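You operate a simulated robot arm through the tools that you are given. There is no shell and no other tool. Be economical: measure what you need, move in short steps, check, and stop when the job is done.

You run a simulated robot arm. Do the job below in one go: nothing can be reset, and whatever is moved stays where it is left.

TASK
Fetch the bright bearing and set it on the gate card. Then take the blue torque key and put it on top of the stencil on the free end of the dresser bench. Then put one of the lock pins from the table top on the card on the top of the grading bench. Then stack the rubber pad labelled "6" from the top of the grading bench on top of the rubber pad that says "5". Then open the fbop shelf. The order counts. The FBOP shelf goes toward x -0.6, y -0.8, z +0.0 (a direction in the base frame).

Only the result counts: the job must be done as asked and must still hold three seconds after the hand-in. Knocking over, shifting, dropping, spilling or breaking anything else fails it.

THE ROBOT
A 7-joint arm with a two-finger parallel gripper on a trunk, on a base that drives. Base frame: it is fixed to the floor where the robot stands at the start and does not move with it; the origin is under the middle of the robot, x ahead of it, y to its left, z up; the surface under the hand at the start is at about z = 85. Readings come in cm, rad, newtons and seconds.
With the tool pointing down near the work surface it reaches from about 22 to 74 cm from the robot's upright axis, wherever it stands. Its first joint turns from -2.897 to 2.897 rad. Places, roughly: FBOP shelf [-70, 440, 40]; blue torque key [0, -100, 100]; bright bearing (6x6x2 cm) [50, 0, 90]; card [-225, -400, 75]; gate card [-225, 150, 100]; lock pin (4x4x21 cm) [-240, -140, 100]; stencil [175, 150, 75]. Payload 1.57 kg.
The tool frame sits at the grasp point between the pads (the TCP): z along the fingers, y along the line on which they close. The tips reach 3 cm beyond it. Largest opening 11 cm; finger width 2.4, thickness 1.2; the body of the gripper, 4.8 by 11.2 cm, starts 7.8 cm behind the TCP.
Orientation is told as [roll, pitch, yaw] about the base's x, y, z axes, in that order, counted from this pose: with the fingers straight down and closing along the base's y, the tool's x points along the base's -x, its y along +y and its z along -z.

THE INTERFACE
- The arm moves only by the tool jog_arm. Its argument "plan" is text: rows parted by semicolons, each of 6 numbers parted by spaces: the shift along the base's x, y, z in units of 300 mm (1.0 is 300 mm), then the turn, a rotation vector about the base's x, y, z in units of 45 degrees (1.0 is 45 degrees). In form: x y z ax ay az; .... A call has 1 to 8 rows; each row is the pose to reach, as a shift and turn from the pose commanded when the call began. "jaw" is the closure, from 0 (fully open) to 1 (shut), set as the call begins (left out, the last holds). A call with a number of a shift or a turn outside -1 to 1 is refused whole. A row lasts 0.2 s, in which the tool goes at most 5 cm and 0.15 rad; a call with a longer step from one row to the next is refused whole, and so is a gripper value outside its range. A pose out of reach is approached as far as the arm can. The call stops where the force on the tool passes 40 N (or 10 N more than at its start, if that is more) or the arm is blocked; 0.2 s more then pass. The fingers move at their own pace (about 4.5 cm/s each) and stop on an object; they squeeze with about 23 N. The grip force told is the motor's: it shows also when the fingers shut on nothing. Time passes only in rows, and 0.2 s behind the last, so rows that repeat a pose let the fingers close. The reply holds the time, the measured pose of the TCP, the force on the tool along the base axes, the opening and the grip force, in the units named above and with some noise, with the torque about the TCP (base axes, N m) and any sound that the robot's microphone picked up.
- Cameras (640 x 400 px; columns grow to the right, rows downward): "scene" is now at [-1.56, 8.65, 156.39]; the picture's right is [-0.91, -0.41, 0.00], its down [-0.29, 0.65, -0.70] and it looks along [0.29, -0.64, -0.71] (base axes); focal length 287 px, centre (320, 200). "wrist" rides on the gripper at [7, 1.6, -14.1] in the tool frame; the picture's right is [-0.23, 0.97, 0.00], its down [-0.86, -0.20, -0.48] and it looks along [-0.47, -0.11, 0.88] (tool axes); focal length 222 px, centre (320, 200). There is no depth. A picture from a camera that has moved, and an enlarged one, comes with that camera's place and axes in the base frame and with its lens. The place of the scene camera against the robot may be out by one fixed shift of up to 1.8 cm in any direction.
- snapshot(camera): a new picture of that camera. The clock stands still meanwhile.
- raise_lower(by): slides the trunk up (or, below 0, down) by that many cm; the arm and the scene camera ride with it, the base frame stays. It gives what a move gives, with no picture.
- roll_base(legs): drives the robot by 1 to 6 legs, each [ahead, turn to the left] in cm and rad, along the robot's own axes; the way and the turn of a leg run together, so that a leg with both is an arc; at most 150 cm and 3.142 rad a leg. The arm and the cameras ride along, it lands a little off, and it stops where it bumps. It gives what a move gives.
- pan_tilt(pan, tilt): turns the head with the scene camera to pan (to the left, within 2.705 rad either way) and tilt (down, from -0.506 to 1.204), counted from straight ahead of the robot. It gives what a move gives.
- zoom(camera, box): a new picture of the part [left, top, right, bottom] of that camera's present view, enlarged. The clock stands still meanwhile.
- close_job(): hands the job in; it is judged then, once.

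Work in short steps. Places have to be worked out from the pictures, the camera data and where the tool is seen: move nearer, look again, correct. Check each grasp and each placing, and mend what went wrong. You have 165 turns and 108 pictures in all, those below and enlarged ones among them. Open the gripper and draw the arm clear of the work before you hand the job in, unless the task says otherwise.

The tools are called after "Emit:" as a command line: name --argument value ..., lists and objects as JSON in quotes. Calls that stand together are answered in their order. jog_arm: Moves the arm, as the interface text tells. Its arguments: {"type":"object","properties":{"plan":{"type":"string"},"jaw":{"type":"number"}},"required":["plan"]} The other tools are called the same way: raise_lower (by) slides the trunk up or down; roll_base (legs) drives the base; pan_tilt (pan, tilt) turns the head that bears the scene camera; snapshot (camera) takes a picture; zoom (camera, box) takes an enlarged picture of a part of a camera's view; close_job () hands the job in.

At the start:

```text
time_s: 0.0
tcp_pos: [37.0, -33.91, 117.93]
ee_rot: [0.001, 0.0, 0.0]
force: [-0.3, -0.1, 0.5]
moment: [-0.03, 0.04, 0.0]
gripper_width: 11.0
finger_force: 0.1
trunk travel left (down, up): [-49.5, 9.5]
robot x, y, heading: [-0.03, 0.06, 0.004]
head pan, tilt: [-1.145, 0.791]
```

scene: 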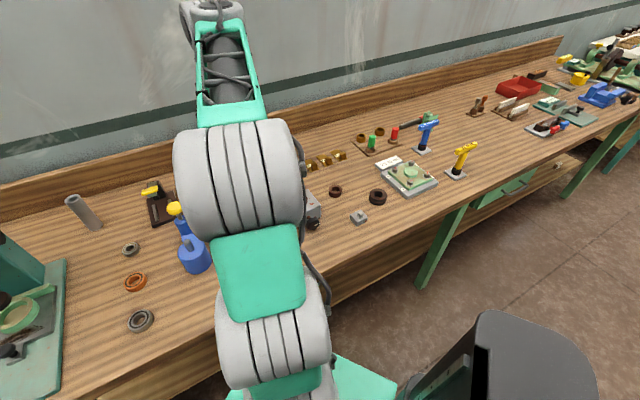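
wrist: 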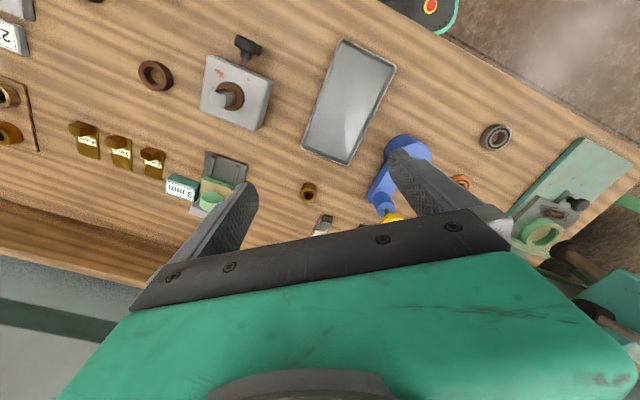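

I'll look closer at the rings on the left of the scene picture to tell which bearing is the bright one.

Emit:
zoom --camera "scene" --box '[0, 160, 240, 360]'

Emit:
zoom --camera "scene" --box '[290, 20, 640, 240]'

```text
2.00 times, centred on (120, 260) of scene
camera zoom: at [-1.56, 8.65, 156.39], right [-0.91, -0.41, 0.0], down [-0.29, 0.65, -0.7], along [0.29, -0.64, -0.71], focal length 575 px, centre (720, 80)
```

zoom: 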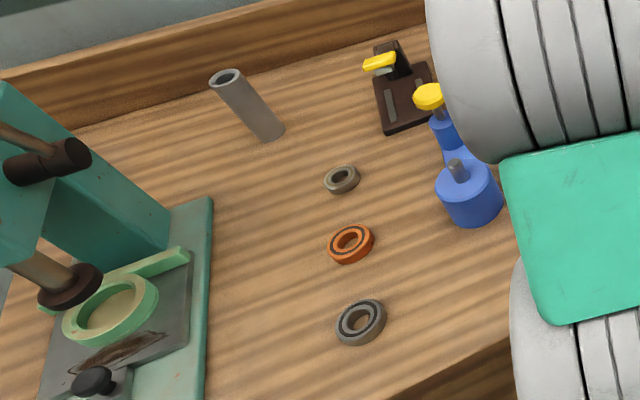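

```text
1.82 times, centred on (465, 130) of scene
camera zoom: at [-1.56, 8.65, 156.39], right [-0.91, -0.41, 0.0], down [-0.29, 0.65, -0.7], along [0.29, -0.64, -0.71], focal length 522 px, centre (56, 327)
```

zoom: 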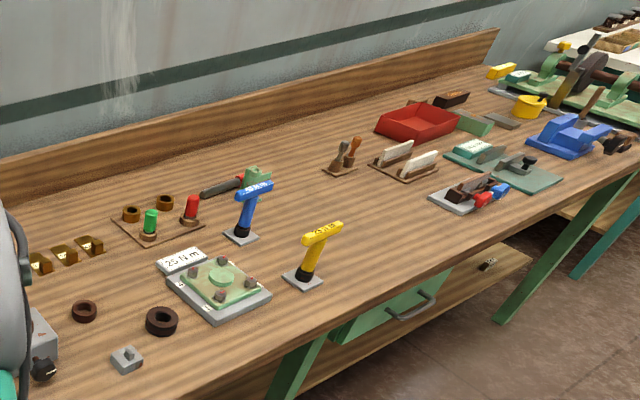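

Three bearings of similar size: orange, dark steel and dull. I zoom in on them to see their finish.

Emit:
zoom --camera "scene" --box '[100, 230, 180, 340]'

Emit:
zoom --camera "wrist" --box '[380, 100, 580, 260]'

```text
3.64 times, centred on (140, 285) of scene
camera zoom: at [-1.56, 8.65, 156.39], right [-0.91, -0.41, 0.0], down [-0.29, 0.65, -0.7], along [0.29, -0.64, -0.71], focal length 1045 px, centre (974, -109)
```

zoom: 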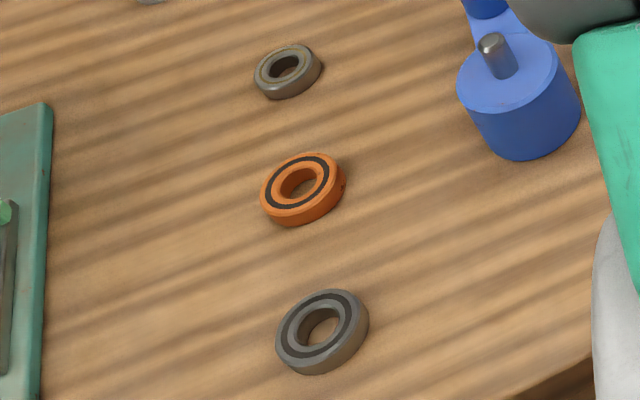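

```text
2.50 times, centred on (480, 180) of wrist
camera zoom: at [30.0, -32.47, 132.17], right [0.23, 0.97, 0.0], down [0.86, -0.2, 0.48], along [0.47, -0.11, -0.88], focal length 555 px, centre (-80, 250)
```

zoom: 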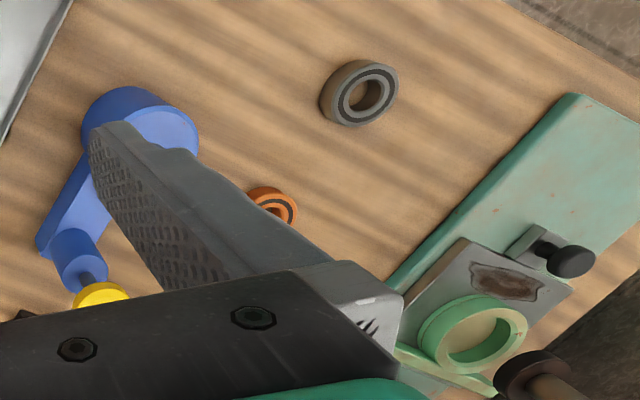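

The clean steel bearing, near (50, 1, 86), fits the given rough place and the word "bright". I move the hand toward it, staying high.

Emit:
jog_arm --plan "0.04 0.14 0 0 0 0; 0.08 0.28 0 0 0 0; 0.12 0.42 0 0 0 0; 0.16 0.56 0 0 0 0; 0.2 0.7 0 0 0 0; 0.25 0.84 0 0 0 0; 0.3 0.98 0 0 0 0" --jaw 0

Emit:
snapshot --camera "wrist"

```text
time_s: 1.6
tcp_pos: [46.24, -4.61, 117.79]
ee_rot: [-0.001, -0.001, 0.0]
force: [0.2, -0.4, 0.0]
moment: [0.02, 0.01, 0.01]
gripper_width: 10.99
finger_force: 0.1
trunk travel left (down, up): [-49.5, 9.5]
robot x, y, heading: [-0.2, -0.42, -0.001]
head pan, tilt: [-1.145, 0.791]
```

```text
101 pictures are left
camera wrist: at [39.2, -3.05, 131.89], right [0.23, 0.97, 0.0], down [0.86, -0.2, 0.48], along [0.47, -0.11, -0.88], focal length 222 px, centre (320, 200)
```

wrist: 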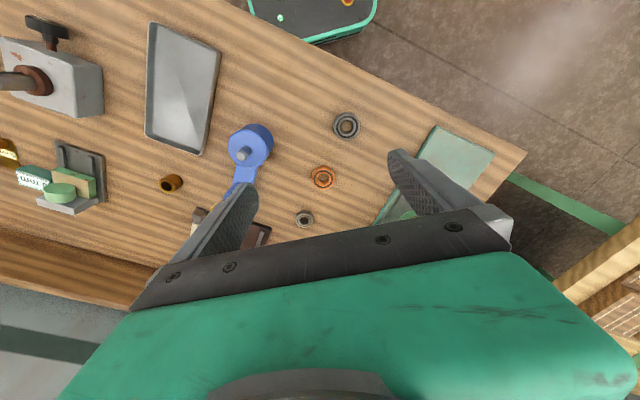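

The bearing works out at about (48.4, 0.1). I move over it and go down to z = 98, then look again.

Emit:
jog_arm --plan "0.035 0.08 -0.1 0 0 0; 0.073 0.155 -0.2 0 0 0; 0.073 0.155 -0.35 0 0 0; 0.073 0.155 -0.5 0 0 0; 0.073 0.155 -0.66 0 0 0; 0.073 0.155 -0.66 0 0 0"

Emit:
snapshot --camera "wrist"

```text
time_s: 3.0
tcp_pos: [48.04, -0.13, 98.13]
ee_rot: [0.0, -0.001, -0.001]
force: [-0.8, -0.2, 0.5]
moment: [0.03, 0.04, 0.0]
gripper_width: 10.99
finger_force: 0.0
trunk travel left (down, up): [-49.5, 9.5]
robot x, y, heading: [0.28, 0.03, -0.002]
head pan, tilt: [-1.145, 0.791]
```

```text
100 pictures are left
camera wrist: at [41.01, 1.41, 112.18], right [0.23, 0.97, 0.0], down [0.85, -0.2, 0.48], along [0.47, -0.11, -0.88], focal length 222 px, centre (320, 200)
```

wrist: 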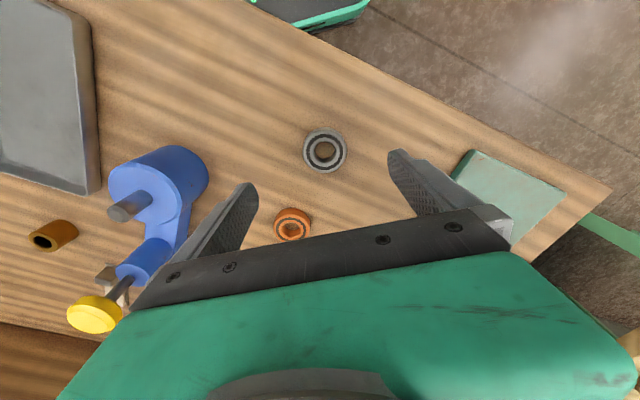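

Seen from two heights, the bearing sits at (48.3, 0.2) with its top near z = 87. I go down around it to TCP z = 88.4.

Emit:
jog_arm --plan "0.01 0.008 -0.12 0 0 0; 0.01 0.008 -0.22 0 0 0; 0.01 0.008 -0.28 0 0 0; 0.01 0.008 -0.325 0 0 0; 0.01 0.008 -0.325 0 0 0"

Emit:
snapshot --camera "wrist"

```text
time_s: 4.2
tcp_pos: [48.49, 0.39, 88.22]
ee_rot: [0.0, 0.0, 0.0]
force: [-0.1, -0.7, 0.9]
moment: [-0.02, -0.03, 0.0]
gripper_width: 10.99
finger_force: 0.1
trunk travel left (down, up): [-49.5, 9.5]
robot x, y, heading: [0.11, 0.38, -0.0]
head pan, tilt: [-1.145, 0.791]
```

```text
99 pictures are left
camera wrist: at [41.44, 1.78, 102.56], right [0.23, 0.97, 0.0], down [0.86, -0.2, 0.48], along [0.47, -0.11, -0.88], focal length 222 px, centre (320, 200)
```

wrist: 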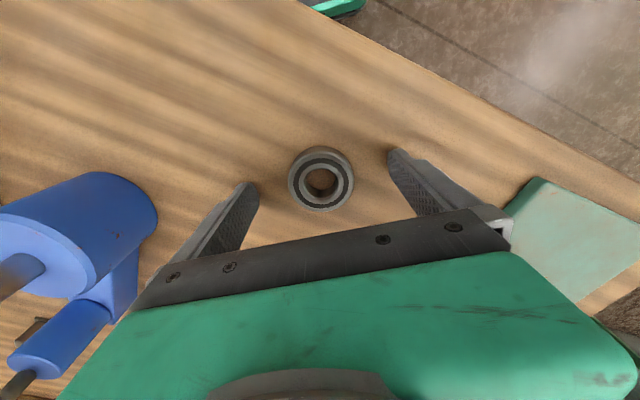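

It lies centred between the fingers. I close the jaw.

Emit:
jog_arm --plan "-0.01 0 0 0 0 0; -0.01 0 0 0 0 0; -0.01 0 0 0 0 0; -0.01 0 0 0 0 0; -0.01 0 0 0 0 0; -0.01 0 0 0 0 0" --jaw 1

Emit:
jog_arm --plan "0 0 0.1 0 0 0; 0 0 0.25 0 0 0; 0 0 0.4 0 0 0; 0 0 0.55 0 0 0; 0 0 0.7 0 0 0; 0 0 0.85 0 0 0; 0 0 0.98 0 0 0"

Emit:
snapshot --camera "wrist"

```text
time_s: 5.6
tcp_pos: [48.22, 0.25, 88.5]
ee_rot: [0.0, 0.002, -0.001]
force: [0.3, 1.5, 0.4]
moment: [0.03, -0.03, 0.01]
gripper_width: 5.05
finger_force: 22.6
trunk travel left (down, up): [-49.5, 9.5]
robot x, y, heading: [-0.1, -0.09, -0.0]
head pan, tilt: [-1.145, 0.791]
```

```text
time_s: 7.2
tcp_pos: [48.15, 0.36, 117.82]
ee_rot: [0.0, 0.003, 0.002]
force: [-0.3, 0.5, -2.4]
moment: [0.02, 0.02, -0.01]
gripper_width: 5.06
finger_force: 22.9
trunk travel left (down, up): [-49.5, 9.5]
robot x, y, heading: [0.24, 0.12, -0.002]
head pan, tilt: [-1.145, 0.791]
```

```text
98 pictures are left
camera wrist: at [41.17, 1.83, 131.94], right [0.23, 0.97, 0.0], down [0.86, -0.2, 0.48], along [0.47, -0.11, -0.88], focal length 222 px, centre (320, 200)
```

wrist: 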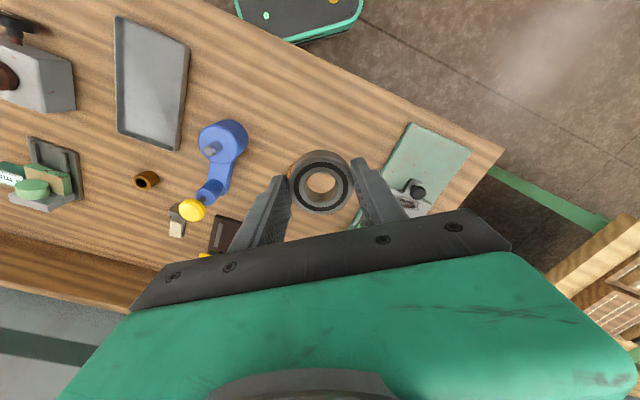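

The bearing is held. I pan the head toward the gate card at about (-225, 150), and to other parts of the room to map it.

Emit:
pan_tilt --pan 2.5 --tilt 0.3

Emit:
snapshot --camera "scene"

Emit:
pan_tilt --pan 1.0 --tilt 0.3

Emit:
snapshot --camera "scene"

Emit:
pan_tilt --pan -2.5 --tilt 0.3

Emit:
snapshot --camera "scene"

```text
time_s: 10.2
tcp_pos: [48.13, 0.35, 117.64]
ee_rot: [-0.001, 0.0, -0.003]
force: [-0.5, -0.7, -1.8]
moment: [0.02, 0.05, 0.0]
gripper_width: 5.06
finger_force: 22.8
trunk travel left (down, up): [-49.5, 9.5]
robot x, y, heading: [0.25, 0.3, 0.003]
head pan, tilt: [2.499, 0.3]
```

```text
97 pictures are left
camera scene: at [-12.37, 21.64, 160.75], right [0.6, 0.8, 0.0], down [0.24, -0.18, -0.96], along [-0.76, 0.57, -0.3], focal length 287 px, centre (320, 200)
```

scene: 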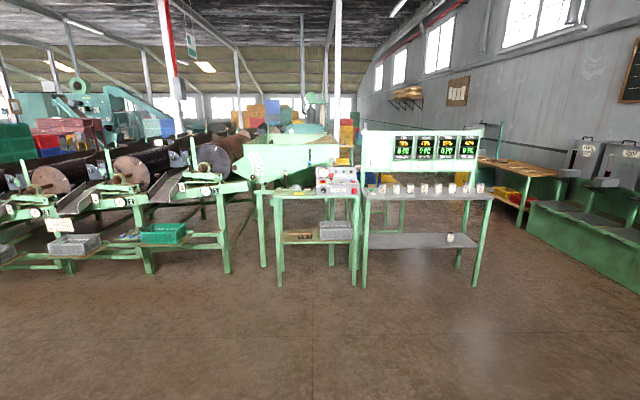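

```text
time_s: 11.8
tcp_pos: [48.15, 0.37, 117.69]
ee_rot: [0.0, 0.001, 0.001]
force: [0.7, 0.6, -1.8]
moment: [-0.01, 0.02, -0.01]
gripper_width: 5.05
finger_force: 23.2
trunk travel left (down, up): [-49.5, 9.5]
robot x, y, heading: [-0.08, 0.19, -0.002]
head pan, tilt: [1.0, 0.3]
```

```text
96 pictures are left
camera scene: at [0.14, 23.9, 160.75], right [0.84, -0.54, 0.0], down [-0.16, -0.25, -0.96], along [0.52, 0.8, -0.3], focal length 287 px, centre (320, 200)
```

scene: 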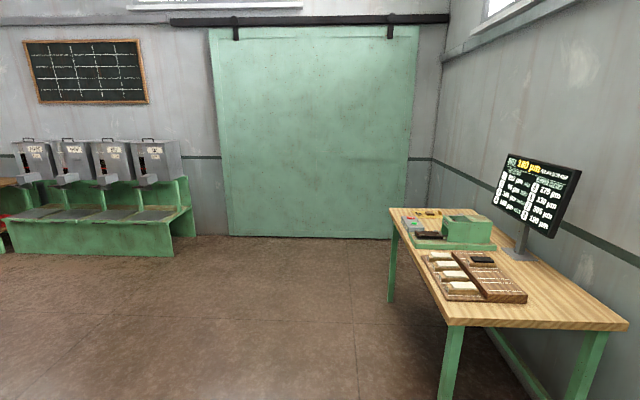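

```text
time_s: 14.8
tcp_pos: [48.27, 0.36, 117.71]
ee_rot: [0.001, 0.0, 0.0]
force: [-0.6, 0.1, -2.2]
moment: [0.0, 0.0, 0.02]
gripper_width: 5.07
finger_force: 22.7
trunk travel left (down, up): [-49.5, 9.5]
robot x, y, heading: [-0.03, -0.21, -0.0]
head pan, tilt: [-2.499, 0.3]
```

```text
95 pictures are left
camera scene: at [-12.37, 10.45, 160.75], right [-0.6, 0.8, 0.0], down [0.24, 0.18, -0.96], along [-0.76, -0.57, -0.3], focal length 287 px, centre (320, 200)
```

scene: 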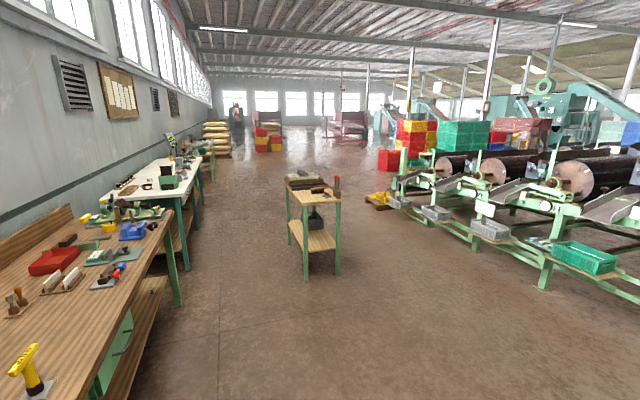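

The gate card should be near column 292 in the first view. I pan back and zoom there.

Emit:
pan_tilt --pan 2.5 --tilt 0.3

Emit:
zoom --camera "scene" --box '[220, 110, 500, 290]'

Emit:
zoom --camera "scene" --box '[250, 160, 370, 240]'

```text
time_s: 18.7
tcp_pos: [48.23, 0.25, 117.57]
ee_rot: [0.0, 0.002, 0.002]
force: [0.2, 0.3, -1.5]
moment: [-0.03, 0.03, 0.01]
gripper_width: 5.05
finger_force: 22.8
trunk travel left (down, up): [-49.5, 9.5]
robot x, y, heading: [0.02, 0.03, -0.003]
head pan, tilt: [2.499, 0.3]
```

```text
2.22 times, centred on (360, 200) of scene
camera zoom: at [-12.37, 21.64, 160.75], right [0.6, 0.8, 0.0], down [0.24, -0.18, -0.96], along [-0.76, 0.57, -0.3], focal length 638 px, centre (231, 200)
```

zoom: 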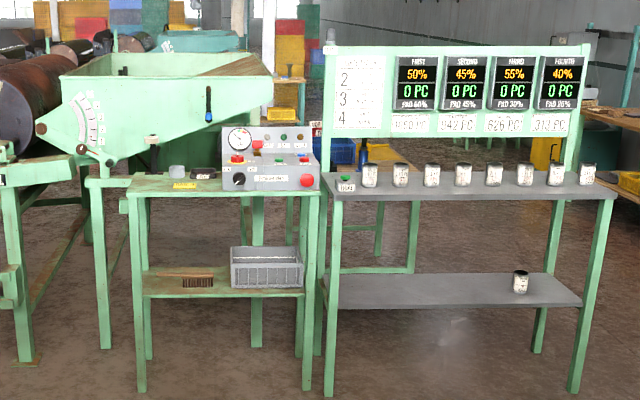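

```text
5.00 times, centred on (310, 200) of scene
camera zoom: at [-12.37, 21.64, 160.75], right [0.6, 0.8, 0.0], down [0.24, -0.18, -0.96], along [-0.76, 0.57, -0.3], focal length 1436 px, centre (370, 200)
```

zoom: 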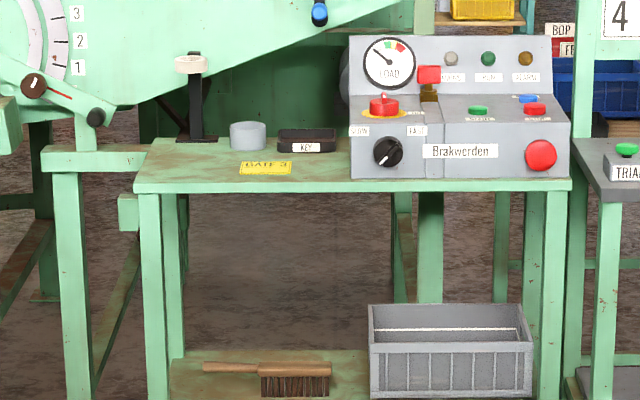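

The "GATE 3" card lies on the small green table, near (-250, 172, 80), and the table faces about (0.78, -0.62). I pull the arm in, turn, and drive part of the way.

Emit:
jog_arm --plan "-0.15 0 0.02 0 0 0; -0.3 0 0.04 0 0 0; -0.45 0 0.06 0 0 0; -0.45 0 0.06 0 0 0"

Emit:
roll_base --legs '[[0, 2.55], [150, 0], [40, 0]]'

Emit:
pan_tilt --pan -0.1 --tilt 0.6

Emit:
snapshot --camera "scene"

```text
time_s: 19.7
tcp_pos: [34.64, 0.51, 119.6]
ee_rot: [-0.001, -0.002, -0.001]
force: [-0.1, -0.3, -0.9]
moment: [0.03, -0.04, 0.0]
gripper_width: 5.04
finger_force: 22.8
trunk travel left (down, up): [-49.5, 9.5]
robot x, y, heading: [0.21, 0.16, -0.003]
head pan, tilt: [2.499, 0.3]
```

```text
time_s: 35.3
tcp_pos: [-184.94, 133.25, 119.68]
ee_rot: [0.001, 0.001, 2.508]
force: [-0.5, -0.3, -2.0]
moment: [-0.01, 0.0, -0.02]
gripper_width: 5.02
finger_force: 22.4
trunk travel left (down, up): [-49.5, 9.5]
robot x, y, heading: [-156.71, 113.55, 2.507]
head pan, tilt: [2.499, 0.3]
```

```text
time_s: 37.7
tcp_pos: [-184.88, 133.3, 119.61]
ee_rot: [-0.001, 0.0, 2.511]
force: [0.6, 0.9, -1.8]
moment: [-0.03, -0.02, 0.0]
gripper_width: 4.99
finger_force: 22.7
trunk travel left (down, up): [-49.5, 9.5]
robot x, y, heading: [-156.74, 113.19, 2.504]
head pan, tilt: [-0.099, 0.6]
```

```text
92 pictures are left
camera scene: at [-166.52, 103.66, 158.0], right [0.67, 0.74, 0.0], down [0.42, -0.38, -0.83], along [-0.61, 0.55, -0.56], focal length 287 px, centre (320, 200)
```

scene: 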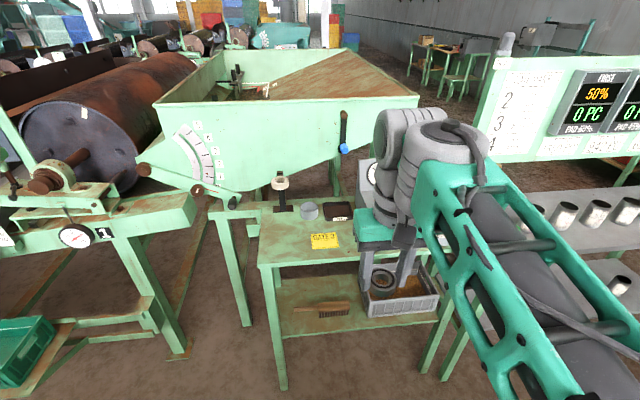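

Two views put the card at about (-221.5, 155, 90). I drive 20 cm nearer and look again.

Emit:
roll_base --legs '[[20, 0.0]]'

Emit:
snapshot --camera "scene"

Emit:
snapshot --camera "wrist"

```text
time_s: 39.3
tcp_pos: [-201.65, 145.36, 119.58]
ee_rot: [0.0, 0.001, 2.509]
force: [0.2, -0.8, -2.0]
moment: [-0.02, -0.04, 0.04]
gripper_width: 5.03
finger_force: 22.9
trunk travel left (down, up): [-49.5, 9.5]
robot x, y, heading: [-173.35, 125.15, 2.516]
head pan, tilt: [-0.099, 0.6]
```

```text
91 pictures are left
camera scene: at [-183.09, 115.8, 157.99], right [0.67, 0.74, 0.0], down [0.42, -0.38, -0.82], along [-0.61, 0.55, -0.57], focal length 287 px, centre (320, 200)
```

scene: 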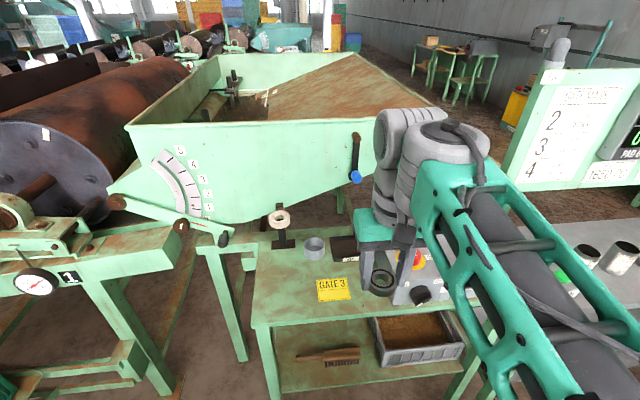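

```text
90 pictures are left
camera wrist: at [-196.95, 139.79, 133.78], right [-0.76, -0.65, 0.0], down [-0.57, 0.67, 0.48], along [-0.31, 0.36, -0.88], focal length 222 px, centre (320, 200)
```

wrist: 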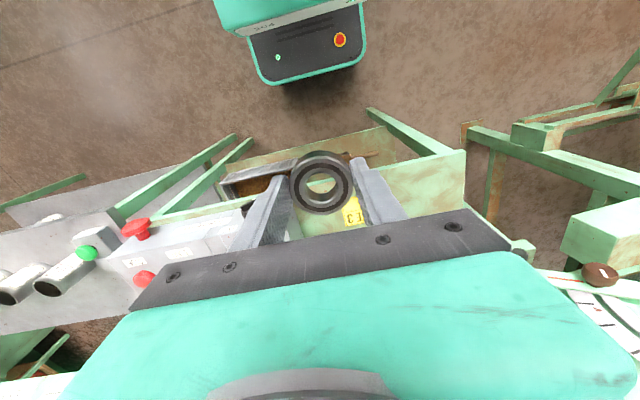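

Both views place the card centre near (-220.5, 154.5), about z = 90. I move above it and go down to z = 106 for a check.

Emit:
jog_arm --plan "-0.13 0.06 0 0 0 0; -0.26 0.12 0 0 0 0; -0.39 0.18 0 0 0 0; -0.52 0.24 0 0 0 0; -0.63 0.303 0 0 0 0; -0.63 0.303 -0.15 0 0 0; -0.63 0.303 -0.3 0 0 0; -0.63 0.303 -0.45 0 0 0"

Emit:
snapshot --camera "scene"

Emit:
snapshot --camera "wrist"

```text
time_s: 41.1
tcp_pos: [-220.47, 154.38, 105.99]
ee_rot: [-0.001, 0.001, 2.511]
force: [-0.5, 0.1, -1.5]
moment: [-0.01, 0.01, 0.01]
gripper_width: 4.99
finger_force: 23.2
trunk travel left (down, up): [-49.5, 9.5]
robot x, y, heading: [-173.18, 125.49, 2.507]
head pan, tilt: [-0.099, 0.6]
```

```text
89 pictures are left
camera scene: at [-183.1, 115.79, 158.0], right [0.67, 0.74, 0.0], down [0.42, -0.38, -0.82], along [-0.61, 0.55, -0.57], focal length 287 px, centre (320, 200)
```

scene: 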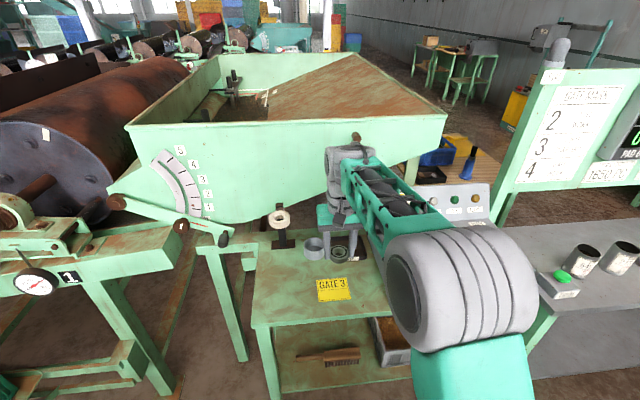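

```text
88 pictures are left
camera wrist: at [-215.89, 148.82, 120.28], right [-0.76, -0.65, 0.0], down [-0.57, 0.67, 0.48], along [-0.31, 0.36, -0.88], focal length 222 px, centre (320, 200)
```

wrist: 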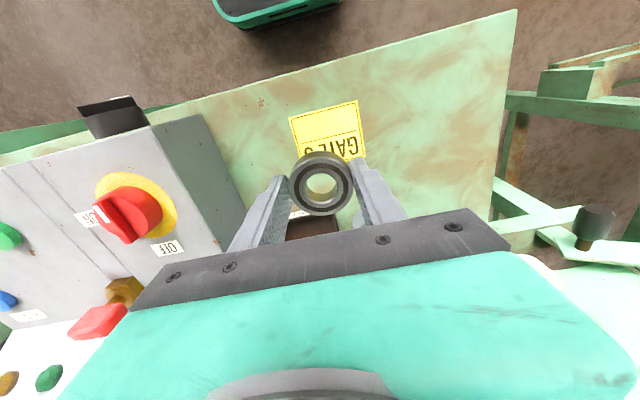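

The card centre refines to about (-221, 153). I correct and lower to z = 96.

Emit:
jog_arm --plan "-0.017 -0.045 -0.1 0 0 0; -0.017 -0.045 -0.2 0 0 0; -0.017 -0.045 -0.3 0 0 0; -0.017 -0.045 -0.333 0 0 0"

Emit:
snapshot --camera "wrist"

```text
time_s: 42.1
tcp_pos: [-221.03, 153.07, 95.98]
ee_rot: [0.0, 0.001, 2.512]
force: [0.5, -0.4, -1.4]
moment: [0.0, 0.02, 0.0]
gripper_width: 5.01
finger_force: 23.2
trunk travel left (down, up): [-49.5, 9.5]
robot x, y, heading: [-173.32, 125.53, 2.508]
head pan, tilt: [-0.099, 0.6]
```

```text
87 pictures are left
camera wrist: at [-216.39, 147.44, 110.17], right [-0.76, -0.65, 0.0], down [-0.57, 0.67, 0.48], along [-0.31, 0.36, -0.88], focal length 222 px, centre (320, 200)
```

wrist: 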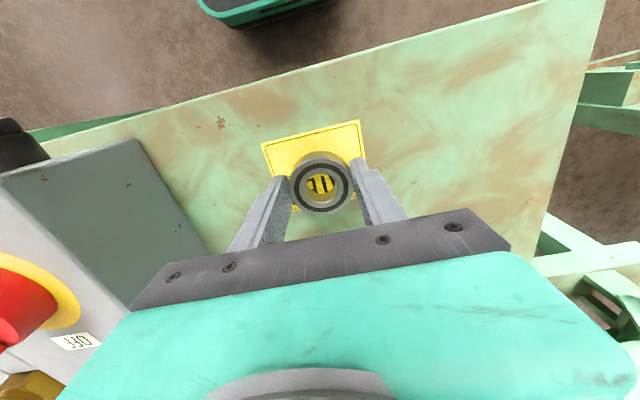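

The bearing is well centred over the card. I lower it slowly until it touches.

Emit:
jog_arm --plan "0 0 -0.02 0 0 0; 0 0 -0.035 0 0 0; 0 0 -0.05 0 0 0; 0 0 -0.065 0 0 0; 0 0 -0.075 0 0 0"

```text
time_s: 43.3
tcp_pos: [-221.06, 153.03, 93.79]
ee_rot: [-0.002, -0.001, 2.513]
force: [0.2, -0.3, -1.4]
moment: [0.04, -0.02, -0.01]
gripper_width: 5.01
finger_force: 23.6
trunk travel left (down, up): [-49.5, 9.5]
robot x, y, heading: [-173.23, 125.18, 2.511]
head pan, tilt: [-0.099, 0.6]
```

No contact yet at TCP z = 93.8, so I keep lowering in finer steps.

Emit:
jog_arm --plan "0 0 -0.01 0 0 0; 0 0 -0.02 0 0 0; 0 0 -0.03 0 0 0; 0 0 -0.04 0 0 0; 0 0 -0.04 0 0 0"

Emit:
snapshot --camera "wrist"

```text
time_s: 44.4
tcp_pos: [-221.19, 153.17, 93.29]
ee_rot: [0.001, -0.013, 2.511]
force: [4.1, -2.8, 15.0]
moment: [-0.06, -0.26, -0.03]
gripper_width: 4.81
finger_force: 23.6
trunk travel left (down, up): [-49.5, 9.5]
robot x, y, heading: [-173.5, 125.14, 2.512]
head pan, tilt: [-0.099, 0.6]
stopped in row 5: the force on the tool passed its limit at 41 N (the readings are from after the stop); the commanded pose is now the measured one
```

```text
86 pictures are left
camera wrist: at [-216.36, 147.5, 107.34], right [-0.76, -0.65, 0.0], down [-0.57, 0.66, 0.49], along [-0.32, 0.37, -0.87], focal length 222 px, centre (320, 200)
```

wrist: 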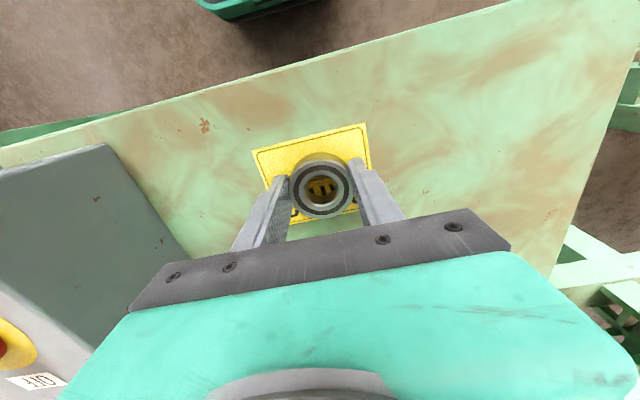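

It has touched down within the card. I ease up a millimetre, open part way, and lift.

Emit:
jog_arm --plan "0 0 0.003 0 0 0; 0 0 0.003 0 0 0; 0 0 0.003 0 0 0; 0 0 0.003 0 0 0; 0 0 0.003 0 0 0" --jaw 0.3

Emit:
jog_arm --plan "0 0 0.05 0 0 0; 0 0 0.15 0 0 0; 0 0 0.3 0 0 0; 0 0 0.45 0 0 0; 0 0 0.6 0 0 0; 0 0 0.75 0 0 0; 0 0 0.88 0 0 0"

Emit:
snapshot --camera "wrist"

```text
time_s: 45.6
tcp_pos: [-221.32, 153.13, 93.19]
ee_rot: [0.002, -0.014, 2.511]
force: [-3.3, 1.0, 19.3]
moment: [0.07, -0.04, 0.04]
gripper_width: 7.12
finger_force: 0.0
trunk travel left (down, up): [-49.5, 9.5]
robot x, y, heading: [-173.13, 125.66, 2.51]
head pan, tilt: [-0.099, 0.6]
```

```text
time_s: 47.2
tcp_pos: [-221.42, 153.05, 119.48]
ee_rot: [0.001, -0.006, 2.51]
force: [0.5, 0.1, -0.4]
moment: [0.01, -0.01, 0.0]
gripper_width: 7.71
finger_force: 0.1
trunk travel left (down, up): [-49.5, 9.5]
robot x, y, heading: [-173.19, 125.38, 2.512]
head pan, tilt: [-0.099, 0.6]
```

```text
85 pictures are left
camera wrist: at [-216.59, 147.38, 133.68], right [-0.76, -0.65, 0.0], down [-0.57, 0.66, 0.48], along [-0.32, 0.37, -0.87], focal length 222 px, centre (320, 200)
```

wrist: 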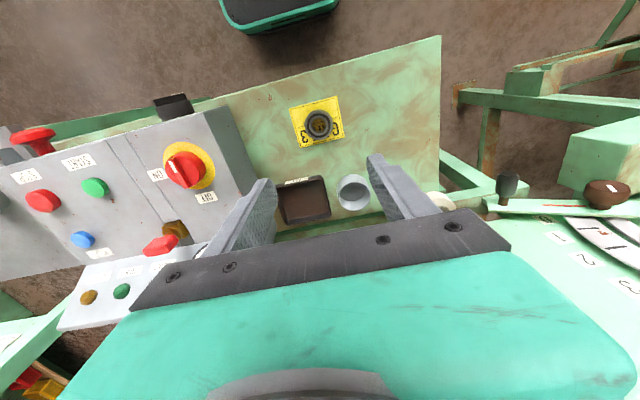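

The bearing rests on the gate card. I retract the arm, back off, and drive toward the blue torque key near (0, -98). My stand there will be about (-47, -61), heading -0.66.

Emit:
jog_arm --plan "0.12 -0.09 0.03 0 0 0; 0.24 -0.18 0.06 0 0 0; 0.36 -0.27 0.1 0 0 0; 0.46 -0.34 0.1 0 0 0; 0.46 -0.34 0.1 0 0 0" --jaw 0

Emit:
roll_base --legs '[[-50, 0], [0, 2.706], [150, 0], [10, 0.41]]'

Emit:
pan_tilt --pan 0.1 --tilt 0.6

Emit:
snapshot --camera "scene"

```text
time_s: 48.4
tcp_pos: [-207.58, 142.81, 122.43]
ee_rot: [0.002, -0.009, 2.512]
force: [-0.4, -0.1, -0.5]
moment: [-0.02, -0.02, 0.0]
gripper_width: 11.01
finger_force: 0.1
trunk travel left (down, up): [-49.5, 9.5]
robot x, y, heading: [-173.46, 125.35, 2.513]
head pan, tilt: [-0.099, 0.6]
```

```text
time_s: 65.8
tcp_pos: [-34.44, -71.59, 122.41]
ee_rot: [0.001, -0.007, -0.76]
force: [-0.4, 0.3, -0.3]
moment: [0.0, 0.0, 0.03]
gripper_width: 11.0
finger_force: 0.0
trunk travel left (down, up): [-49.5, 9.5]
robot x, y, heading: [-66.59, -49.58, -0.767]
head pan, tilt: [-0.099, 0.6]
```

```text
time_s: 66.6
tcp_pos: [-34.47, -71.52, 122.34]
ee_rot: [0.004, -0.009, -0.761]
force: [-0.6, 0.5, 1.0]
moment: [0.02, -0.03, -0.02]
gripper_width: 10.98
finger_force: 0.1
trunk travel left (down, up): [-49.5, 9.5]
robot x, y, heading: [-65.95, -49.47, -0.762]
head pan, tilt: [0.099, 0.6]
```

```text
84 pictures are left
camera scene: at [-51.75, -39.14, 158.0], right [-0.62, -0.79, 0.0], down [-0.45, 0.35, -0.83], along [0.65, -0.51, -0.56], focal length 287 px, centre (320, 200)
```

scene: 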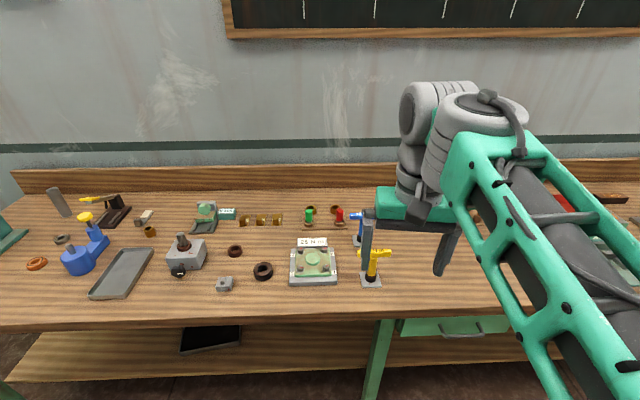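

The blue key's base is near (1, -98) and the yellow one stands at (-14, -89). I turn a little left and drive 25 cm nearer.

Emit:
roll_base --legs '[[0, 0.08], [25, 0]]'

Emit:
zoom --camera "scene" --box '[200, 140, 480, 315]'

Emit:
snapshot --camera "wrist"

```text
time_s: 68.8
tcp_pos: [-13.69, -84.6, 122.44]
ee_rot: [0.001, -0.009, -0.685]
force: [-0.5, -0.9, -0.6]
moment: [0.02, 0.04, -0.01]
gripper_width: 10.99
finger_force: 0.0
trunk travel left (down, up): [-49.5, 9.5]
robot x, y, heading: [-47.26, -65.09, -0.684]
head pan, tilt: [0.099, 0.6]
```

```text
2.29 times, centred on (340, 228) of scene
camera zoom: at [-33.42, -53.73, 158.0], right [-0.55, -0.83, 0.0], down [-0.47, 0.31, -0.82], along [0.69, -0.46, -0.57], focal length 657 px, centre (274, 137)
```

zoom: 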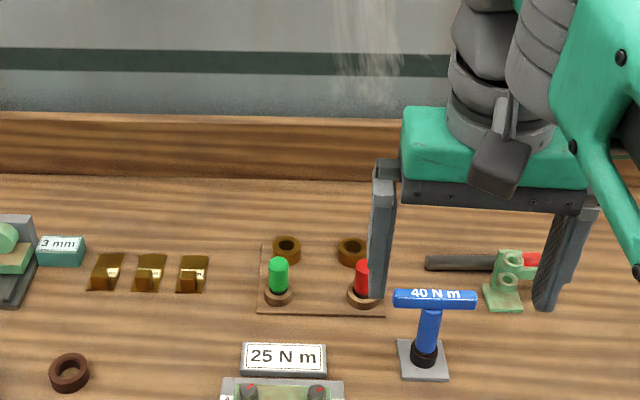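

```text
82 pictures are left
camera wrist: at [-18.26, -79.01, 136.54], right [0.79, 0.61, 0.0], down [0.53, -0.69, 0.49], along [0.3, -0.38, -0.87], focal length 222 px, centre (320, 200)
```

wrist: 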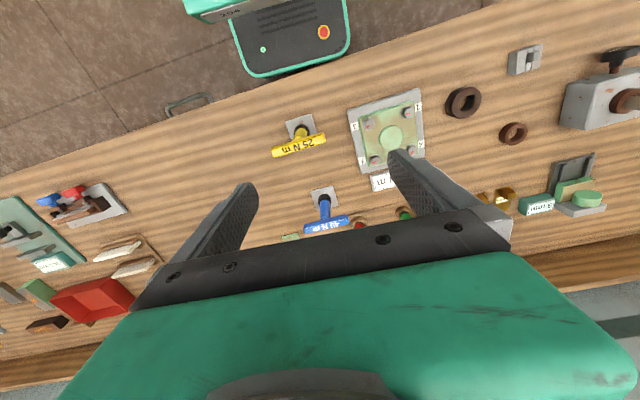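

The blue key's T-bar is centred near (-0.3, -99.9, 98) and runs at about 47° in the base frame. I turn the hand about +1.5 rad to close across it, while moving over it and staying high.

Emit:
jog_arm --plan "0.05 -0.06 0 0 0.01 0.19; 0.1 -0.12 0 0 0.01 0.38; 0.15 -0.18 0 0 0.01 0.57; 0.2 -0.24 0 0 0.01 0.76; 0.2 -0.24 0 0 0.01 0.95"

Emit:
jog_arm --plan "0.05 -0.06 0 0 0 0.19; 0.1 -0.12 0 0 0 0.38; 0.15 -0.18 0 0 0 0.57; 0.24 -0.27 0 0 0 0.76; 0.24 -0.27 0 0 0 0.95; 0.24 -0.27 0 0 0 0.95"

Emit:
snapshot --camera "wrist"

Emit:
snapshot --camera "scene"

```text
time_s: 70.0
tcp_pos: [-7.94, -91.92, 122.53]
ee_rot: [-0.001, -0.002, 0.063]
force: [0.4, -0.4, 0.2]
moment: [0.0, -0.02, 0.0]
gripper_width: 10.98
finger_force: 0.0
trunk travel left (down, up): [-49.5, 9.5]
robot x, y, heading: [-47.1, -65.15, -0.685]
head pan, tilt: [0.099, 0.6]
```

```text
time_s: 71.4
tcp_pos: [-0.66, -99.97, 122.63]
ee_rot: [-0.002, -0.002, 0.809]
force: [-0.1, 0.6, -0.3]
moment: [-0.03, -0.02, 0.04]
gripper_width: 11.0
finger_force: 0.1
trunk travel left (down, up): [-49.5, 9.5]
robot x, y, heading: [-46.9, -65.33, -0.683]
head pan, tilt: [0.099, 0.6]
```

```text
81 pictures are left
camera wrist: at [-6.65, -104.01, 136.7], right [-0.55, 0.84, 0.0], down [0.73, 0.48, 0.48], along [0.4, 0.26, -0.88], focal length 222 px, centre (320, 200)
```

wrist: 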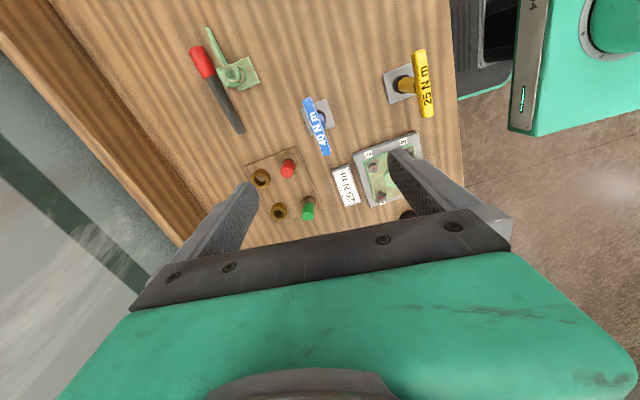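

```text
80 pictures are left
camera scene: at [-33.48, -53.68, 158.0], right [-0.55, -0.83, 0.0], down [-0.47, 0.31, -0.83], along [0.69, -0.46, -0.56], focal length 287 px, centre (320, 200)
```

scene: 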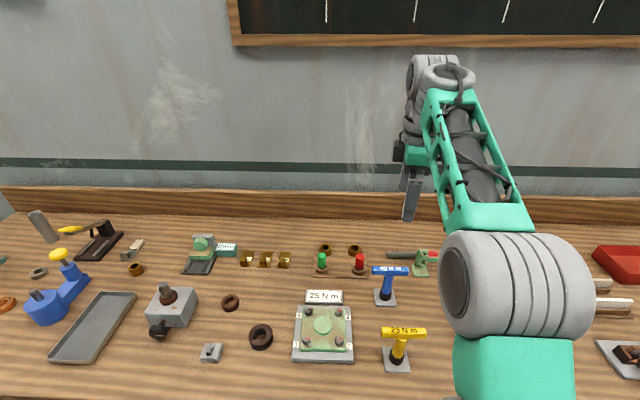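

I refine the bar centre to (-0.8, -100.3) at z of about 98.5, with its angle near 0.88. I correct the yaw and go down to z = 107 for a check.

Emit:
jog_arm --plan "-0.005 -0.011 -0.1 0 0 0.09; -0.005 -0.011 -0.25 0 0 0.09; -0.005 -0.011 -0.4 0 0 0.09; -0.005 -0.011 -0.52 0 0 0.09; -0.005 -0.011 -0.52 0 0 0.09"

Emit:
snapshot --camera "wrist"

Emit:
zoom --camera "scene" --box '[320, 200, 480, 320]'

```text
time_s: 72.6
tcp_pos: [-0.88, -100.29, 106.72]
ee_rot: [-0.003, -0.002, 0.878]
force: [0.4, 0.4, -0.3]
moment: [-0.01, 0.03, 0.06]
gripper_width: 11.01
finger_force: 0.1
trunk travel left (down, up): [-49.5, 9.5]
robot x, y, heading: [-46.98, -65.28, -0.68]
head pan, tilt: [0.099, 0.6]
```

```text
79 pictures are left
camera wrist: at [-6.64, -104.84, 120.86], right [-0.61, 0.8, 0.0], down [0.7, 0.53, 0.48], along [0.38, 0.29, -0.88], focal length 222 px, centre (320, 200)
```

wrist: 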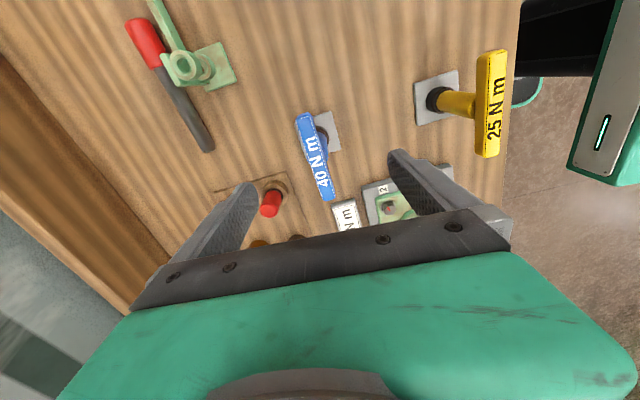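

```text
3.33 times, centred on (400, 260) of scene
camera zoom: at [-33.44, -53.7, 158.0], right [-0.55, -0.83, 0.0], down [-0.47, 0.31, -0.83], along [0.69, -0.46, -0.56], focal length 958 px, centre (53, 0)
```

zoom: 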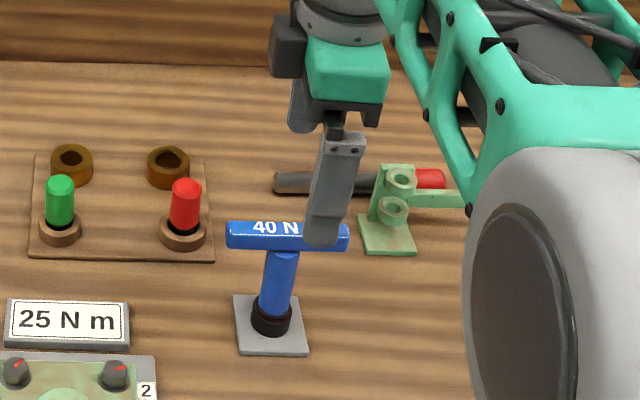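

The alignment is good. I narrow the jaw for clearance and go down to TCP z = 98.2.

Emit:
jog_arm --plan "0 -0.008 -0.05 0 0 0.04; 0 -0.008 -0.1 0 0 0.04; 0 -0.008 -0.18 0 0 0.04; 0 -0.008 -0.25 0 0 0.04; 0 -0.008 -0.285 0 0 0.04; 0 -0.008 -0.285 0 0 0.04" --jaw 0.5

Emit:
snapshot --camera "wrist"

Emit:
zoom --camera "scene" --box '[320, 200, 480, 320]'

```text
time_s: 74.0
tcp_pos: [-0.73, -100.51, 98.2]
ee_rot: [-0.002, -0.002, 0.915]
force: [-0.6, -0.5, 0.5]
moment: [0.01, -0.04, -0.02]
gripper_width: 5.51
finger_force: 0.0
trunk travel left (down, up): [-49.5, 9.5]
robot x, y, heading: [-46.73, -65.3, -0.682]
head pan, tilt: [0.099, 0.6]
```

```text
77 pictures are left
camera wrist: at [-6.39, -105.16, 112.37], right [-0.63, 0.78, 0.0], down [0.68, 0.55, 0.48], along [0.37, 0.3, -0.88], focal length 222 px, centre (320, 200)
```

wrist: 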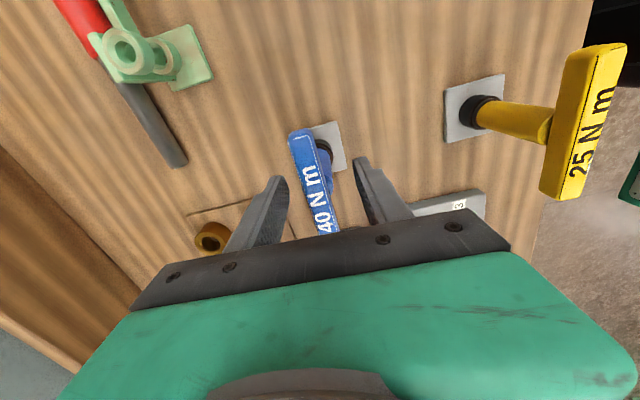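

```text
3.33 times, centred on (400, 260) of scene
camera zoom: at [-33.45, -53.7, 158.0], right [-0.55, -0.83, 0.0], down [-0.47, 0.31, -0.83], along [0.69, -0.46, -0.56], focal length 958 px, centre (53, 0)
```

zoom: 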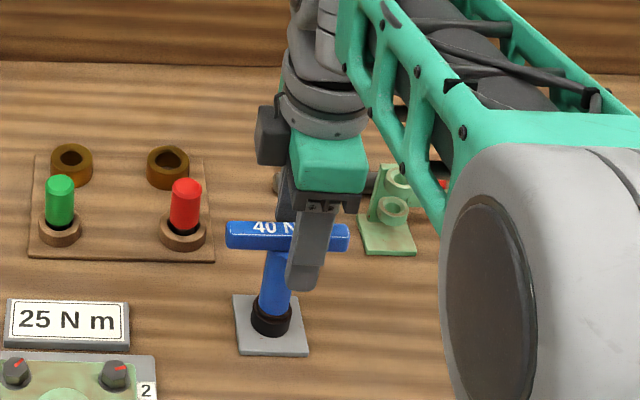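

The wrist view shows the bar centred between the fingers. The scene view suggests about 0.5 cm more along the bar, so I shift by that and close.

Emit:
jog_arm --plan "0.01 0.014 0 0 0 0; 0.01 0.014 0 0 0 0; 0.01 0.014 0 0 0 0; 0.01 0.014 0 0 0 0; 0.01 0.014 0 0 0 0" --jaw 1

Emit:
jog_arm --plan "0 0 0.04 0 0 0; 0 0 0.08 0 0 0; 0 0 0.12 0 0 0; 0 0 0.16 0 0 0; 0 0 0.2 0 0 0"

Emit:
zoom --camera "scene" --box '[320, 200, 480, 320]'

```text
time_s: 75.2
tcp_pos: [-0.49, -100.02, 98.19]
ee_rot: [-0.001, -0.001, 0.91]
force: [1.8, -0.7, 0.9]
moment: [-0.04, -0.13, -0.02]
gripper_width: 2.51
finger_force: 22.8
trunk travel left (down, up): [-49.5, 9.5]
robot x, y, heading: [-47.39, -65.22, -0.686]
head pan, tilt: [0.099, 0.6]
```

```text
time_s: 76.4
tcp_pos: [-0.49, -99.94, 104.35]
ee_rot: [-0.002, -0.001, 0.911]
force: [-0.3, -0.1, -3.1]
moment: [0.01, -0.04, -0.04]
gripper_width: 2.47
finger_force: 23.4
trunk travel left (down, up): [-49.5, 9.5]
robot x, y, heading: [-47.5, -64.84, -0.685]
head pan, tilt: [0.099, 0.6]
```

```text
3.33 times, centred on (400, 260) of scene
camera zoom: at [-33.44, -53.71, 157.99], right [-0.55, -0.83, 0.0], down [-0.47, 0.31, -0.82], along [0.69, -0.46, -0.57], focal length 958 px, centre (53, 0)
```

zoom: 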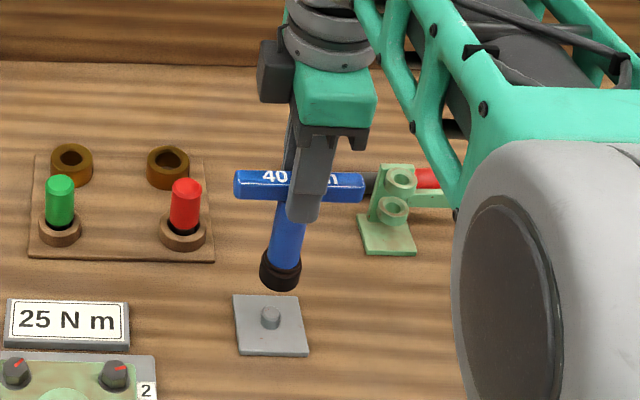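

The key lifts off its stand peg, hanging upright. I lift higher, retract, and look toward the dresser bench.

Emit:
jog_arm --plan "0 0 0.15 0 0 0; 0 0 0.3 0 0 0; 0 0 0.45 0 0 0; 0 0 0.6 0 0 0; -0.1 0.08 0.65 0 0 0; -0.2 0.16 0.7 0 0 0; -0.3 0.24 0.7 0 0 0; -0.42 0.32 0.7 0 0 0"

Emit:
pan_tilt --pan 1.45 --tilt 0.3

Emit:
zoom --camera "scene" --box '[180, 110, 460, 285]'

```text
time_s: 78.2
tcp_pos: [-13.11, -90.53, 125.49]
ee_rot: [-0.001, -0.002, 0.91]
force: [-0.1, 0.6, -2.3]
moment: [-0.02, 0.01, -0.01]
gripper_width: 2.46
finger_force: 23.2
trunk travel left (down, up): [-49.5, 9.5]
robot x, y, heading: [-47.08, -65.13, -0.68]
head pan, tilt: [0.099, 0.6]
```

```text
time_s: 79.7
tcp_pos: [-13.03, -90.61, 125.38]
ee_rot: [-0.002, -0.002, 0.911]
force: [0.3, 0.1, -2.7]
moment: [-0.01, 0.03, 0.0]
gripper_width: 2.45
finger_force: 22.8
trunk travel left (down, up): [-49.5, 9.5]
robot x, y, heading: [-47.08, -65.24, -0.688]
head pan, tilt: [1.45, 0.3]
```

```text
2.29 times, centred on (320, 198) of scene
camera zoom: at [-34.08, -42.36, 160.74], right [0.69, -0.72, 0.0], down [-0.21, -0.2, -0.96], along [0.69, 0.66, -0.3], focal length 657 px, centre (320, 206)
```

zoom: 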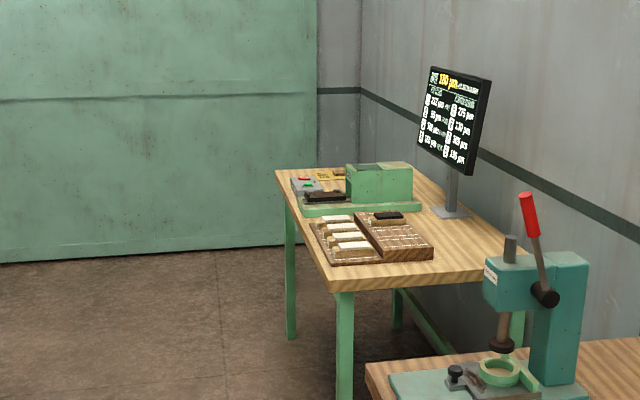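

The stencil seems to be the brass plate at the far end of the bench, near (177, 153, 85). I back off, turn, drive part way along, and look again.

Emit:
roll_base --legs '[[-40, 0], [0, 1.495], [150, 0], [100, 0]]'

Emit:
pan_tilt --pan -0.6 --tilt 0.5

Emit:
snapshot --camera "scene"

```text
time_s: 97.6
tcp_pos: [128.87, 165.6, 125.42]
ee_rot: [0.0, 0.0, 2.36]
force: [-0.4, -0.4, -2.2]
moment: [-0.03, 0.01, 0.0]
gripper_width: 2.42
finger_force: 23.2
trunk travel left (down, up): [-49.5, 9.5]
robot x, y, heading: [99.86, 134.93, 0.764]
head pan, tilt: [1.45, 0.3]
```

```text
time_s: 99.6
tcp_pos: [128.9, 165.59, 125.28]
ee_rot: [0.0, -0.002, 2.361]
force: [0.3, -0.8, -2.3]
moment: [0.01, 0.01, 0.02]
gripper_width: 2.42
finger_force: 23.0
trunk travel left (down, up): [-49.5, 9.5]
robot x, y, heading: [99.75, 134.7, 0.762]
head pan, tilt: [-0.6, 0.499]
```

```text
73 pictures are left
camera scene: at [94.61, 143.99, 158.91], right [0.16, -0.99, 0.0], down [-0.47, -0.08, -0.88], along [0.87, 0.14, -0.48], focal length 287 px, centre (320, 200)
```

scene: 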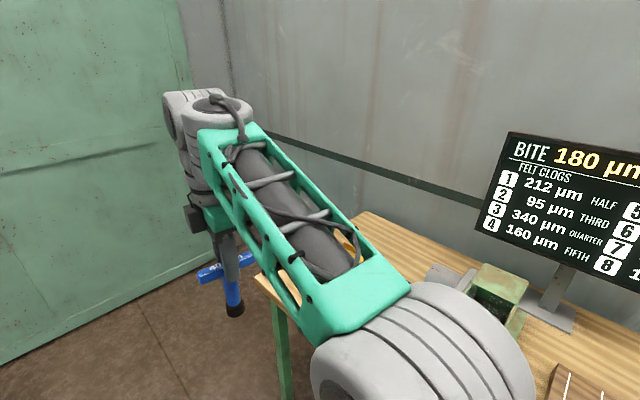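

The bench's far corner is near (168, 178). I continue along the bench to about (134, 182) and turn to face it.

Emit:
roll_base --legs '[[0, 0.19], [52, 0], [0, -1.6]]'

Emit:
pan_tilt --pan 0.0 --tilt 0.75

Emit:
snapshot --camera "scene"

Emit:
snapshot --camera "wrist"

```text
time_s: 107.2
tcp_pos: [165.48, 154.48, 125.35]
ee_rot: [-0.001, -0.001, 0.966]
force: [-0.8, 0.2, -2.9]
moment: [-0.02, 0.01, -0.01]
gripper_width: 2.4
finger_force: 23.2
trunk travel left (down, up): [-49.5, 9.5]
robot x, y, heading: [130.18, 177.94, -0.625]
head pan, tilt: [-0.6, 0.499]
```

```text
time_s: 108.2
tcp_pos: [165.42, 154.42, 125.37]
ee_rot: [-0.001, -0.002, 0.966]
force: [-0.3, 0.1, -1.9]
moment: [-0.01, 0.0, -0.04]
gripper_width: 2.45
finger_force: 23.0
trunk travel left (down, up): [-49.5, 9.5]
robot x, y, heading: [129.96, 178.29, -0.624]
head pan, tilt: [0.0, 0.75]
```

```text
72 pictures are left
camera scene: at [142.15, 189.64, 156.71], right [-0.59, -0.81, 0.0], down [-0.55, 0.4, -0.73], along [0.59, -0.43, -0.68], focal length 287 px, centre (320, 200)
```

scene: 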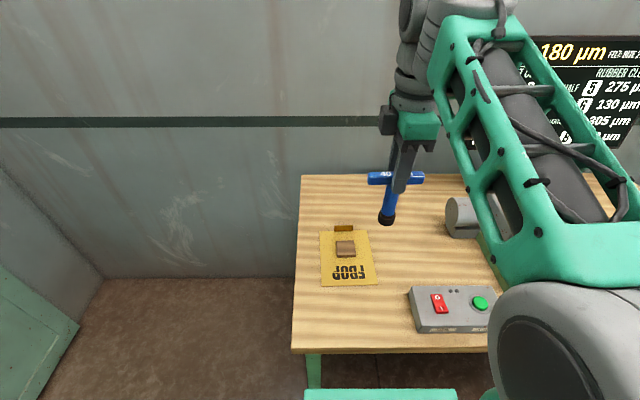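

```text
71 pictures are left
camera wrist: at [160.1, 149.46, 139.57], right [-0.67, 0.74, 0.0], down [0.65, 0.59, 0.48], along [0.36, 0.32, -0.88], focal length 222 px, centre (320, 200)
```

wrist: 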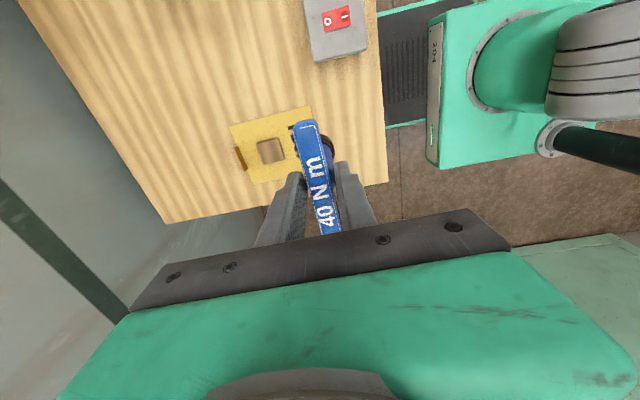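

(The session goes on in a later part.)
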